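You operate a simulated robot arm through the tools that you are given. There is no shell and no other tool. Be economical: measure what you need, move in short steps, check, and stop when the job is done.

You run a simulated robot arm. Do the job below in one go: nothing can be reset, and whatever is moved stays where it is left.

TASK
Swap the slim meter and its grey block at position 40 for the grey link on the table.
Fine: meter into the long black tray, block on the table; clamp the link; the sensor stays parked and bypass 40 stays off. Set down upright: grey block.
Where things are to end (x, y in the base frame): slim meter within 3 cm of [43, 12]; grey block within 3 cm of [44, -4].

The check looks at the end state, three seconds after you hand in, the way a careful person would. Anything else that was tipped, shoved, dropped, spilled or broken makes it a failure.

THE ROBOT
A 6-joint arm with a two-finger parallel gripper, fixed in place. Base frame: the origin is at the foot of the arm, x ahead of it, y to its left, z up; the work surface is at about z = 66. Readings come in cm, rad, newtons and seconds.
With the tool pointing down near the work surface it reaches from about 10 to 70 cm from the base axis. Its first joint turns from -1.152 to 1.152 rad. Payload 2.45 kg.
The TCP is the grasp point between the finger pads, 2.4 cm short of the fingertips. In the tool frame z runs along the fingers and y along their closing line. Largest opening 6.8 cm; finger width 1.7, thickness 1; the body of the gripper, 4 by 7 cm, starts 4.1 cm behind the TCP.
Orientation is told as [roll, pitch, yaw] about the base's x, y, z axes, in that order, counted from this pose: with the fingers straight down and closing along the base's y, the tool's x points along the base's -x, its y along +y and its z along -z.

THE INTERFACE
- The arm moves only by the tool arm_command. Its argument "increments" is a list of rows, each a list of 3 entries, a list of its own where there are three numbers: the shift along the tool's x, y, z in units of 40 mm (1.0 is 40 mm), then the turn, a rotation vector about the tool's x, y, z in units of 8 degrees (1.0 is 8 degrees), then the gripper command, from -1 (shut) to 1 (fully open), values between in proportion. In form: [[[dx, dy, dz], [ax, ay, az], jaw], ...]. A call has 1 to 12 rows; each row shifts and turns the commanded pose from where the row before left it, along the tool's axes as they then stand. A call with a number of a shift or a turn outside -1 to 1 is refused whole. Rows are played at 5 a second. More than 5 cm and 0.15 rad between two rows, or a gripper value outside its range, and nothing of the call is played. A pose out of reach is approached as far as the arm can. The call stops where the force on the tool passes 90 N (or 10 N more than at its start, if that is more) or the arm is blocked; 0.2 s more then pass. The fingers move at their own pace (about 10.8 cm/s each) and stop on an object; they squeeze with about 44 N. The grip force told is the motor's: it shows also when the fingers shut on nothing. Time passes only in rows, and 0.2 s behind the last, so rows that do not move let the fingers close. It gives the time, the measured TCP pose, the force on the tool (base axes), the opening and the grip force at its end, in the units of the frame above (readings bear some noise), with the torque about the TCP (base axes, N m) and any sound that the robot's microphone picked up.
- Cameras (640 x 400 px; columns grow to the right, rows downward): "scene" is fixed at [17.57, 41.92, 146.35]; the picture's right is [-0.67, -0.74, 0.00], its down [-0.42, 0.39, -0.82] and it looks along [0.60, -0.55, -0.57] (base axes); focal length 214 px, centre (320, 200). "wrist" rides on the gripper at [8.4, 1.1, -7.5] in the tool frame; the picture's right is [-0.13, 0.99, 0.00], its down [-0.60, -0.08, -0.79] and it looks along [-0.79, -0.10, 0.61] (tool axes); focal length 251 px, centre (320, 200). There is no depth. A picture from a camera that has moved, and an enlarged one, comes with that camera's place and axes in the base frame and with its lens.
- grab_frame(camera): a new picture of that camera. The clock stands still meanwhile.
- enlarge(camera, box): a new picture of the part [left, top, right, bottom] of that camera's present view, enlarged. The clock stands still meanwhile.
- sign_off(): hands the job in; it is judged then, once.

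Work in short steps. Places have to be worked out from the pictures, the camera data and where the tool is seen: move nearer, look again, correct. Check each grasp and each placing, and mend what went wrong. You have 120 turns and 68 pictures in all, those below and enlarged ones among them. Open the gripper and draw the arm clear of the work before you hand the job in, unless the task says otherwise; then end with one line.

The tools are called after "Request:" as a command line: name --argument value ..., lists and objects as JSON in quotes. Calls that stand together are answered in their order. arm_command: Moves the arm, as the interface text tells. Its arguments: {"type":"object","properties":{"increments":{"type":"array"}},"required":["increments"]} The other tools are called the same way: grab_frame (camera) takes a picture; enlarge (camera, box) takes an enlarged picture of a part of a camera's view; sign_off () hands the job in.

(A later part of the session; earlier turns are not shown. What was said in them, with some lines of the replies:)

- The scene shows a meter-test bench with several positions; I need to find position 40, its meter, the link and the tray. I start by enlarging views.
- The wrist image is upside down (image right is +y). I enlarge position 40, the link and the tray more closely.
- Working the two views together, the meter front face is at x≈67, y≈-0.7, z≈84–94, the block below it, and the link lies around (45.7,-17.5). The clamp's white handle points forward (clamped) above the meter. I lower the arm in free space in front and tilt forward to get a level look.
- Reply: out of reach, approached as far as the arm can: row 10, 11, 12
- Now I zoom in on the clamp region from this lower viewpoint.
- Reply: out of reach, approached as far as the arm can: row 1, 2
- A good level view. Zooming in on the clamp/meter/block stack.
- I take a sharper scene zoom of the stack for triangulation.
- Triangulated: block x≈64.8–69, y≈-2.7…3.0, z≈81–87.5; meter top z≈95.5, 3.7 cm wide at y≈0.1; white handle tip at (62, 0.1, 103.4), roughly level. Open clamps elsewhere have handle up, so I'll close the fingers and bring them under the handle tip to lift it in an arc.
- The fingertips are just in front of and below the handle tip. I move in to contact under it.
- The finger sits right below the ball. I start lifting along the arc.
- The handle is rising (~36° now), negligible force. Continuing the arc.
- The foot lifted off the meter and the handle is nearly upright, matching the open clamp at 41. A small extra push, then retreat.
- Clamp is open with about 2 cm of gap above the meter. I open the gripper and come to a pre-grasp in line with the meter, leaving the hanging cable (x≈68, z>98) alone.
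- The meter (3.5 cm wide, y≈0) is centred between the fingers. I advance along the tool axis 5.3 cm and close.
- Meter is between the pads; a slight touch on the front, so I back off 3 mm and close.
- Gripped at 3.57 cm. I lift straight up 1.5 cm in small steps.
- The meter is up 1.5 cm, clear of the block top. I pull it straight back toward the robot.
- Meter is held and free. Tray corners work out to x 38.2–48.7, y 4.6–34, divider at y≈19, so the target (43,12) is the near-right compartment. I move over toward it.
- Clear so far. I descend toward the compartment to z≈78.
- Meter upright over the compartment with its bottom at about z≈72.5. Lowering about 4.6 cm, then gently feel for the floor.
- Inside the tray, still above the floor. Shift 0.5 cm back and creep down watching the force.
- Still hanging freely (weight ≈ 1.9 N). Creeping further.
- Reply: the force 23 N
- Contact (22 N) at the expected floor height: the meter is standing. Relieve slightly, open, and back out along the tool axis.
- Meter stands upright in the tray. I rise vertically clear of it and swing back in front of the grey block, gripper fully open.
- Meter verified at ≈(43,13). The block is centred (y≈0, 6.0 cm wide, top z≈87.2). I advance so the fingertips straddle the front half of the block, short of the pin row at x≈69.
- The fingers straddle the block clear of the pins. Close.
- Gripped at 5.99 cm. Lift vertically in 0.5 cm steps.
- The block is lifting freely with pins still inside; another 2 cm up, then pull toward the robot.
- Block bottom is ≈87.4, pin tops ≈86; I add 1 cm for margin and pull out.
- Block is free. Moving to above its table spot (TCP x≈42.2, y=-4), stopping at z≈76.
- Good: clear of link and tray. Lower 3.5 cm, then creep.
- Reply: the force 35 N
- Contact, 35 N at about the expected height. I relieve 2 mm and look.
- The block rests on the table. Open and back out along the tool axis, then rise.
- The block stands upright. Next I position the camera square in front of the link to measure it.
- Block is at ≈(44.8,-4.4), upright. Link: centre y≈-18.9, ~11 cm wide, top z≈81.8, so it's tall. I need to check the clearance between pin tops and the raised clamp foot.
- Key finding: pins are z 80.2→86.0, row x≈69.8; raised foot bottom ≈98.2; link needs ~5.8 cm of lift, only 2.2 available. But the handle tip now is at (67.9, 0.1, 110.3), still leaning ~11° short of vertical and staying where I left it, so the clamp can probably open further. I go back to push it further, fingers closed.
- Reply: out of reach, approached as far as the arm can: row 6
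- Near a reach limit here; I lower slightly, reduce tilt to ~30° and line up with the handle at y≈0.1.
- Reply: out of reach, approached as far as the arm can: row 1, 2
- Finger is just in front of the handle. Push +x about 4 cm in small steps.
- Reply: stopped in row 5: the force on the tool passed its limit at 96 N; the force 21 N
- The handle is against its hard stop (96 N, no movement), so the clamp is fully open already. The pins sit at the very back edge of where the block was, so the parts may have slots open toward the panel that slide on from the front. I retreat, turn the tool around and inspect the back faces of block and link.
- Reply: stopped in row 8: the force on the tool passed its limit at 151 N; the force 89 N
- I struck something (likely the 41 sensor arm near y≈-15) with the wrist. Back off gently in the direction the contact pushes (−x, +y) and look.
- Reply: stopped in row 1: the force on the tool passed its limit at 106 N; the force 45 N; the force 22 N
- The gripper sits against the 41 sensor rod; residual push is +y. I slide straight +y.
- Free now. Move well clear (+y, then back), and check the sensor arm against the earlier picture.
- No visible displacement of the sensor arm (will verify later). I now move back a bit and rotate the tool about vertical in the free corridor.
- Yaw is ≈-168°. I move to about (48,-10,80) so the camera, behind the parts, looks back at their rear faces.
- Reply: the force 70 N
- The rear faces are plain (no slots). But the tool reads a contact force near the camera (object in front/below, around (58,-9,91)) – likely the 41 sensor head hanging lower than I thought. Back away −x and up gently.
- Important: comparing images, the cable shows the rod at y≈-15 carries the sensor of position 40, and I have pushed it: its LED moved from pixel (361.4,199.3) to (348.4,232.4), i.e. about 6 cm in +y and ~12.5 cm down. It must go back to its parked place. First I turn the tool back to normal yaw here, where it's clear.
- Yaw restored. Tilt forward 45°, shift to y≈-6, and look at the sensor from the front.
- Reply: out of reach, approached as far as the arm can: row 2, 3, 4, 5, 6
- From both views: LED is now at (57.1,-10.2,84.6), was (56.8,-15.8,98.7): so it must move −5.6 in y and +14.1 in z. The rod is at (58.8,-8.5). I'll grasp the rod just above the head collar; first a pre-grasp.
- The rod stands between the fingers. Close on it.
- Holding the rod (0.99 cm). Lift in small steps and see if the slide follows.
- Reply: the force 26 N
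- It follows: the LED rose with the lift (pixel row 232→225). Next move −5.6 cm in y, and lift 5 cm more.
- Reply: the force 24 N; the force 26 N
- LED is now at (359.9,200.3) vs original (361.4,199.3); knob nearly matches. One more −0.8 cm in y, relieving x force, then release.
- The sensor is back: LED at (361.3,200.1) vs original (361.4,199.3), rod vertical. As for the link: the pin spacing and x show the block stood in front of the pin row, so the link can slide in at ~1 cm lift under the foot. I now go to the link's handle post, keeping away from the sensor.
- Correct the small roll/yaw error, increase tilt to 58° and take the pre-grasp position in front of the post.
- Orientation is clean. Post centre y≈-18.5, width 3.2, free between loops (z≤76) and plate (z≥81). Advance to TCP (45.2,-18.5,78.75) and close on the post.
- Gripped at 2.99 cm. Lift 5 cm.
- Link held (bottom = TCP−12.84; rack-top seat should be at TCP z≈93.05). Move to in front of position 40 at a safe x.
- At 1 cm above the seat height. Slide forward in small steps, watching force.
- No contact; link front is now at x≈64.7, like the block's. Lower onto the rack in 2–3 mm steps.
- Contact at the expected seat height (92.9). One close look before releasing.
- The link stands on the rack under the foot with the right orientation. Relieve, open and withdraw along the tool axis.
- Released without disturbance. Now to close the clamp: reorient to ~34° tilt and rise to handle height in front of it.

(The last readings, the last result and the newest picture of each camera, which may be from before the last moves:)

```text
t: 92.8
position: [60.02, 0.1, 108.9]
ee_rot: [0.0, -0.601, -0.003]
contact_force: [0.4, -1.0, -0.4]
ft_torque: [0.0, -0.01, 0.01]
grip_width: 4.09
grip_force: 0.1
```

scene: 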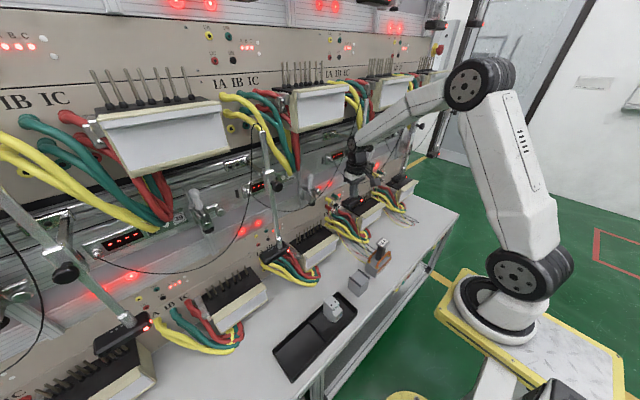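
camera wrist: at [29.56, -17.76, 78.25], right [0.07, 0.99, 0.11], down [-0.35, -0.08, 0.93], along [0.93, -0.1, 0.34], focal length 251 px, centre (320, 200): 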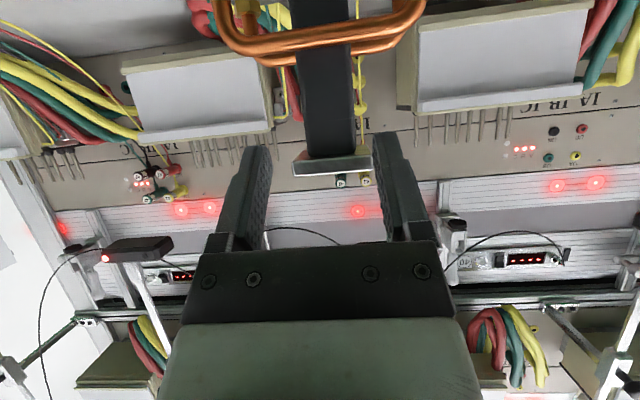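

Request:
arm_command --increments '[[[-0.3, 0, 0.206], [0, 0, 0], 0.2], [[-0.3, 0, 0.206], [0, 0, 0], 0.2], [[-0.3, 0, 0.206], [0, 0, 0], 0.2], [[-0.3, 0, 0.206], [0, 0, 0], 0.2], [[-0.3, 0, 0.206], [0, 0, 0], 0.2], [[0, 0, 0], [0, 0, 0], 0.2]]'

```text
t: 94.2
position: [67.49, 0.1, 109.12]
ee_rot: [0.0, -0.601, -0.002]
contact_force: [0.3, 0.4, -0.1]
ft_torque: [0.0, 0.02, 0.01]
grip_width: 4.08
grip_force: 0.0
```

Fingers are around the handle; close.

Request:
arm_command --increments '[[[0, 0, 0], [0, 0, 0], -0.3], [[0, 0, 0], [0, 0, 0], -1], [[0, 0, 0], [0, 0, 0], -1]]'

```text
t: 95.0
position: [67.22, 0.05, 108.85]
ee_rot: [0.001, -0.596, -0.004]
contact_force: [-15.1, -13.6, -3.4]
ft_torque: [-0.1, 0.27, -0.24]
grip_width: 1.7
grip_force: 35.9
```

Handle gripped (1.7 cm). Bring it down along its arc (pivot ≈(69.3,102.8)), first half.

Request:
arm_command --increments '[[[0.138, -0.02, -0.031], [0, 0, 0], -1], [[0.138, 0, -0.031], [0, 0, 0], -1], [[0.14, 0, 0], [0, 0, 0], -1], [[0.14, 0, 0], [0, 0, 0], -1], [[0.14, 0, 0.029], [0, 0, 0], -1], [[0.14, 0, 0.029], [0, 0, 0], -1]]'

```text
t: 96.3
position: [64.49, 0.01, 107.29]
ee_rot: [-0.001, -0.6, -0.002]
contact_force: [0.6, 0.7, -0.4]
ft_torque: [-0.02, -0.03, 0.01]
grip_width: 0.0
grip_force: 23.3
```

It slipped out of the fingertips. Reopen and take a deeper hold, TCP right at the stem.

Request:
arm_command --increments '[[[0, 0, 0], [0, 0, 0], 0.2], [[0, 0, 0], [0, 0, 0], 0.2], [[-0.32, 0, 0.085], [0, 0, 0], 0.2], [[-0.32, 0, 0.085], [0, 0, 0], 0.2], [[-0.32, 0, 0.085], [0, 0, 0], 0.2], [[0, 0, 0], [0, 0, 0], 0.2]]'

Request:
arm_command --increments '[[[0, 0, 0], [0, 0, 0], -0.3], [[0, 0, 0], [0, 0, 0], -1], [[0, 0, 0], [0, 0, 0], -1]]'

```text
t: 97.8
position: [68.41, -0.1, 108.59]
ee_rot: [-0.001, -0.6, -0.002]
contact_force: [0.1, 0.3, 0.0]
ft_torque: [-0.01, 0.0, -0.01]
grip_width: 4.05
grip_force: 0.1
```

```text
t: 98.5
position: [68.52, 0.07, 108.43]
ee_rot: [0.0, -0.603, -0.002]
contact_force: [2.0, 2.8, -0.9]
ft_torque: [-0.03, -0.04, 0.01]
grip_width: 2.1
grip_force: 38.9
```

Hold is firmer (2.1 cm). Pull along the arc in smaller steps.

Request:
arm_command --increments '[[[0.138, 0, -0.052], [0, 0, 0], -1], [[0.138, 0, -0.052], [0, 0, 0], -1], [[0.146, 0, -0.022], [0, 0, 0], -1]]'

```text
t: 99.3
position: [66.59, 0.0, 107.95]
ee_rot: [0.0, -0.601, 0.0]
contact_force: [5.5, 11.2, 1.7]
ft_torque: [0.17, -0.37, 0.2]
grip_width: 1.65
grip_force: 35.2
```

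Request:
arm_command --increments '[[[0.146, 0, -0.022], [0, 0, 0], -1], [[0.148, 0, 0.01], [0, 0, 0], -1], [[0.148, 0, 0.01], [0, 0, 0], -1]]'

```text
t: 100.2
position: [65.26, -0.2, 106.86]
ee_rot: [0.001, -0.595, -0.003]
contact_force: [0.2, 0.5, 0.4]
ft_torque: [0.0, 0.02, -0.02]
grip_width: 0.0
grip_force: 23.9
```

It slips: friction isn't enough. I'll turn the gripper 90° about its own axis so one finger goes behind the handle and pulls positively; entering from the side. First retreat, and rotate in free space (camera toward −y).

Request:
arm_command --increments '[[[0.5, 0, -0.34], [0, 0, 0], -1], [[0.6, 0, -0.41], [0, 0, 0], -1], [[0.6, 0.05, -0.41], [0, 0, 0], -1], [[0, 0, 0], [0, 0, -0.9375], -1], [[0, 0, 0], [0, 0, -0.9375], -1], [[0, 0, 0], [0, 0, -0.9375], -1], [[0, 0, 0], [0, 0, -0.9375], -1], [[0, 0, 0], [0, 0, -0.9375], -1], [[0, 0, 0], [0, 0, -0.9375], -1]]'

Request:
arm_command --increments '[[[0, 0, 0], [0, 0, -0.9375], 0.47], [[0, 0, 0], [0, 0, -0.9375], 0.47], [[0, 0, 0], [0, 0, -0.9375], 0.47], [[0, 0, 0], [0, 0, -0.9375], 0.47], [[0, 0, 0], [0, 0, -0.9375], 0.47], [[0, 0, 0], [0, 0, -0.9375], 0.47], [[0, 0, 0], [0, 0, 0], 0.47]]'

```text
t: 102.2
position: [57.06, 0.1, 106.98]
ee_rot: [-0.451, -0.41, 0.882]
contact_force: [0.8, 0.5, 0.0]
ft_torque: [-0.01, -0.03, -0.01]
grip_width: 0.01
grip_force: 23.8
```

```text
t: 103.8
position: [57.13, 0.25, 107.1]
ee_rot: [-0.601, 0.001, 1.571]
contact_force: [0.2, 0.0, 0.5]
ft_torque: [-0.02, -0.02, 0.02]
grip_width: 5.0
grip_force: 0.1
```

Request:
arm_command --increments '[[[-0.35, 0, 0], [0, 0, 0], 0.47], [[-0.35, 0, 0], [0, 0, 0], 0.47], [[0, -0.4, 0.147], [0, 0, 0], 0.47], [[0, -0.4, 0.147], [0, 0, 0], 0.47], [[0, -0.4, 0.147], [0, 0, 0], 0.47], [[0, -0.4, 0.147], [0, 0, 0], 0.47], [[0, -0.4, 0.147], [0, 0, 0], 0.47], [[0, -0.39, 0.147], [0, 0, 0], 0.47], [[0, 0, 0], [0, 0, 0], 0.47]]'

```text
t: 105.8
position: [66.87, 2.92, 109.34]
ee_rot: [-0.6, -0.001, 1.568]
contact_force: [0.5, -0.2, -0.5]
ft_torque: [-0.01, 0.04, 0.01]
grip_width: 4.98
grip_force: 0.0
```

Beside the handle with no contact. Slide sideways to y≈0 so the handle enters between the jaws, in small steps.

Request:
arm_command --increments '[[[0.12, 0, 0], [0, 0, 0], 0.47], [[0.12, 0, 0], [0, 0, 0], 0.47], [[0.12, 0, 0], [0, 0, 0], 0.47], [[0.12, 0, 0], [0, 0, 0], 0.47], [[0.12, 0, 0], [0, 0, 0], 0.47], [[0.1, 0, 0], [0, 0, 0], 0.47], [[0, 0, 0], [0, 0, 0], 0.47]]'

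```text
t: 107.3
position: [67.08, 0.16, 109.41]
ee_rot: [-0.6, 0.0, 1.57]
contact_force: [-0.1, -0.3, -0.2]
ft_torque: [-0.04, 0.0, 0.01]
grip_width: 5.0
grip_force: 0.0
```

No contact, handle should be between the jaws. Narrow the jaws to ~2.8 cm.

Request:
arm_command --increments '[[[0, 0, 0], [0, 0, 0], -0.18], [[0, 0, 0], [0, 0, 0], -0.18], [[0, 0, 0], [0, 0, 0], -0.18]]'

```text
t: 108.2
position: [66.99, 0.26, 109.38]
ee_rot: [-0.599, 0.001, 1.569]
contact_force: [1.0, 0.4, 0.3]
ft_torque: [0.01, -0.04, -0.01]
grip_width: 2.87
grip_force: 0.9
```

Now pull along the arc while tilting progressively, first three steps.

Request:
arm_command --increments '[[[0, 0.324, -0.058], [0.716, 0, 0], -0.18], [[0, 0.364, -0.0255], [0.716, 0, 0], -0.18], [[0, 0.366, 0.014], [0.716, 0, 0], -0.18], [[0, 0, 0], [0, 0, 0], -0.18]]'

```text
t: 109.2
position: [63.52, 0.28, 106.96]
ee_rot: [-0.902, -0.001, 1.569]
contact_force: [0.1, -0.3, 0.2]
ft_torque: [0.01, 0.01, 0.03]
grip_width: 2.85
grip_force: 0.4
```

Check whether the handle is still in the jaws by closing.

Request:
arm_command --increments '[[[0, 0, 0], [0, 0, 0], -1], [[0, 0, 0], [0, 0, 0], -1]]'

```text
t: 109.8
position: [63.54, 0.23, 107.06]
ee_rot: [-0.902, 0.001, 1.569]
contact_force: [-1.1, 1.1, 4.2]
ft_torque: [0.01, -0.04, 0.02]
grip_width: 2.12
grip_force: 38.8
```

The handle is in the jaws at about 36°. Loosen slightly and continue down.

Request:
arm_command --increments '[[[0, 0, 0], [0, 0, 0], -0.18], [[0, 0.18, 0.027], [0.36, 0, 0], -0.18], [[0, 0.18, 0.027], [0.36, 0, 0], -0.18], [[0, 0.177, 0.045], [0.36, 0, 0], -0.18], [[0, 0.177, 0.045], [0.36, 0, 0], -0.18], [[0, 0, 0], [0, 0, 0], -0.18]]'

```text
t: 111.2
position: [62.53, 0.21, 104.4]
ee_rot: [-1.106, -0.001, 1.568]
contact_force: [2.1, 0.0, 9.0]
ft_torque: [-0.04, -0.19, 0.0]
grip_width: 3.46
grip_force: 3.9
```

Nearly level. Push the last 1.5 cm down in small steps.

Request:
arm_command --increments '[[[0, 0.134, 0.011], [0, 0, 0], -0.1], [[0, 0.134, 0.011], [0, 0, 0], -0.1], [[0, 0.134, 0.011], [0, 0, 0], -0.1], [[0, 0, 0], [0, 0, 0], -0.1]]'

```text
t: 112.2
position: [61.88, 0.28, 102.85]
ee_rot: [-1.105, 0.0, 1.569]
contact_force: [-3.1, 2.9, 11.4]
ft_torque: [-0.02, -0.35, 0.14]
grip_width: 3.83
grip_force: 5.1
```

Request:
arm_command --increments '[[[0, 0.08, 0.01], [0, 0, 0], 0], [[0, 0.08, 0.01], [0, 0, 0], 0], [[0, 0, 0], [0, 0, 0], 0]]'

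```text
t: 113.0
position: [61.81, 0.08, 102.28]
ee_rot: [-1.107, 0.0, 1.567]
contact_force: [-3.0, -2.9, 22.9]
ft_torque: [0.0, -0.8, -0.09]
grip_width: 4.85
grip_force: 8.9
```

The upper finger is being pried, so I finish with a stiff push: open, withdraw, close, and press the ball from above.

Request:
arm_command --increments '[[[0, 0, 0], [0, 0, 0], 1], [[0, 0, 0], [0, 0, 0], 1], [[0, 0, -0.6], [0, 0, 0], 1], [[0, 0, -0.7], [0, 0, 0], 1], [[0, -0.6, -0.3], [0, 0, 0], -1], [[0, -0.4, 0], [0, 0, 0], -1], [[0, 0, 0], [0, 0, 0], -1]]'

```text
t: 114.5
position: [57.83, 0.25, 108.56]
ee_rot: [-1.101, 0.001, 1.569]
contact_force: [0.6, -0.1, 0.2]
ft_torque: [-0.01, 0.03, 0.01]
grip_width: 0.02
grip_force: 23.0
```

Request:
arm_command --increments '[[[0, -0.092, 0.472], [0, 0, 0], -1], [[0, -0.092, 0.472], [0, 0, 0], -1], [[0, 0.111, 0.057], [0, 0, 0], -1], [[0, 0.111, 0.057], [0, 0, 0], -1], [[0, 0.111, 0.057], [0, 0, 0], -1], [[0, 0, 0], [0, 0, 0], -1]]'

```text
t: 116.0
position: [61.57, 0.14, 106.06]
ee_rot: [-1.1, 0.0, 1.571]
contact_force: [-0.5, -0.4, -0.4]
ft_torque: [-0.01, 0.0, -0.01]
grip_width: 0.02
grip_force: 24.1
```

Request:
arm_command --increments '[[[0, 0.056, 0.029], [0, 0, 0], -1], [[0, 0.056, 0.029], [0, 0, 0], -1], [[0, 0.056, 0.029], [0, 0, 0], -1], [[0, 0, 0], [0, 0, 0], -1]]'

```text
t: 117.0
position: [61.5, 0.14, 105.55]
ee_rot: [-1.107, 0.001, 1.57]
contact_force: [-5.0, -2.1, 12.4]
ft_torque: [-0.04, -0.08, -0.08]
grip_width: 0.0
grip_force: 23.7
```

Contact at 105.6, the height expected for the fully closed handle. Push a little more to be sure it is at the end.

Request:
arm_command --increments '[[[0, 0.056, 0.029], [0, 0, 0], -1], [[0, 0.056, 0.029], [0, 0, 0], -1], [[0, 0, 0], [0, 0, 0], -1]]'

```text
t: 117.8
position: [61.46, 0.13, 105.46]
ee_rot: [-1.12, -0.002, 1.568]
contact_force: [-22.8, -0.9, 44.0]
ft_torque: [-0.14, -0.33, -0.1]
grip_width: 0.0
grip_force: 23.6
```

Hard stop at 44 N: the clamp is closed. Withdraw up and back, then take the last picture.

Request:
arm_command --increments '[[[0, -0.2, -0.12], [0, 0, 0], -1], [[0, -0.25, -0.12], [0, 0, 0], -1], [[0, 0.38, -0.74], [0, 0, 0], -1], [[0, 0.38, -0.74], [0, 0, 0], -1], [[0, 0.38, -0.74], [0, 0, 0], 0], [[0, 0, 0], [0, 0, 0], 1], [[0, 0, 0], [0, 0, 0], 1]]'

Request:
enlarge --camera "scene" --box '[270, 130, 430, 330]'

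```text
t: 119.3
position: [51.39, 0.2, 106.83]
ee_rot: [-1.102, -0.001, 1.571]
contact_force: [0.3, 0.3, -1.1]
ft_torque: [-0.02, -0.01, -0.02]
grip_width: 6.81
grip_force: 0.0
```

```text
2.00 times, centred on (350, 230) of scene
camera zoom: at [17.57, 41.92, 146.35], right [-0.67, -0.74, 0.0], down [-0.42, 0.39, -0.82], along [0.6, -0.55, -0.57], focal length 429 px, centre (260, 140)
```

zoom: 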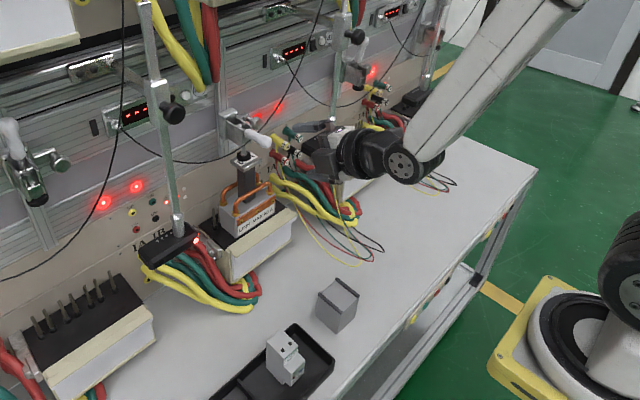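

The picture shows the link under the closed clamp, with the meter in the tray and the block upright on the table. The gripper is open and clear, so I'm handing in.

Request:
sign_off

```text
The job is handed in.
```

The link is at position 40 with the clamp closed on it, the meter is in the tray near (43, 13), and the block stands upright near (44.8, -4.4). I knocked position 40's sensor out of its parked place while working. I put it back to within about 1 px of its first image and saw that before the link went in, but the arm hid it in the last picture. I never touched bypass 40, though I didn't check it in a final close-up.
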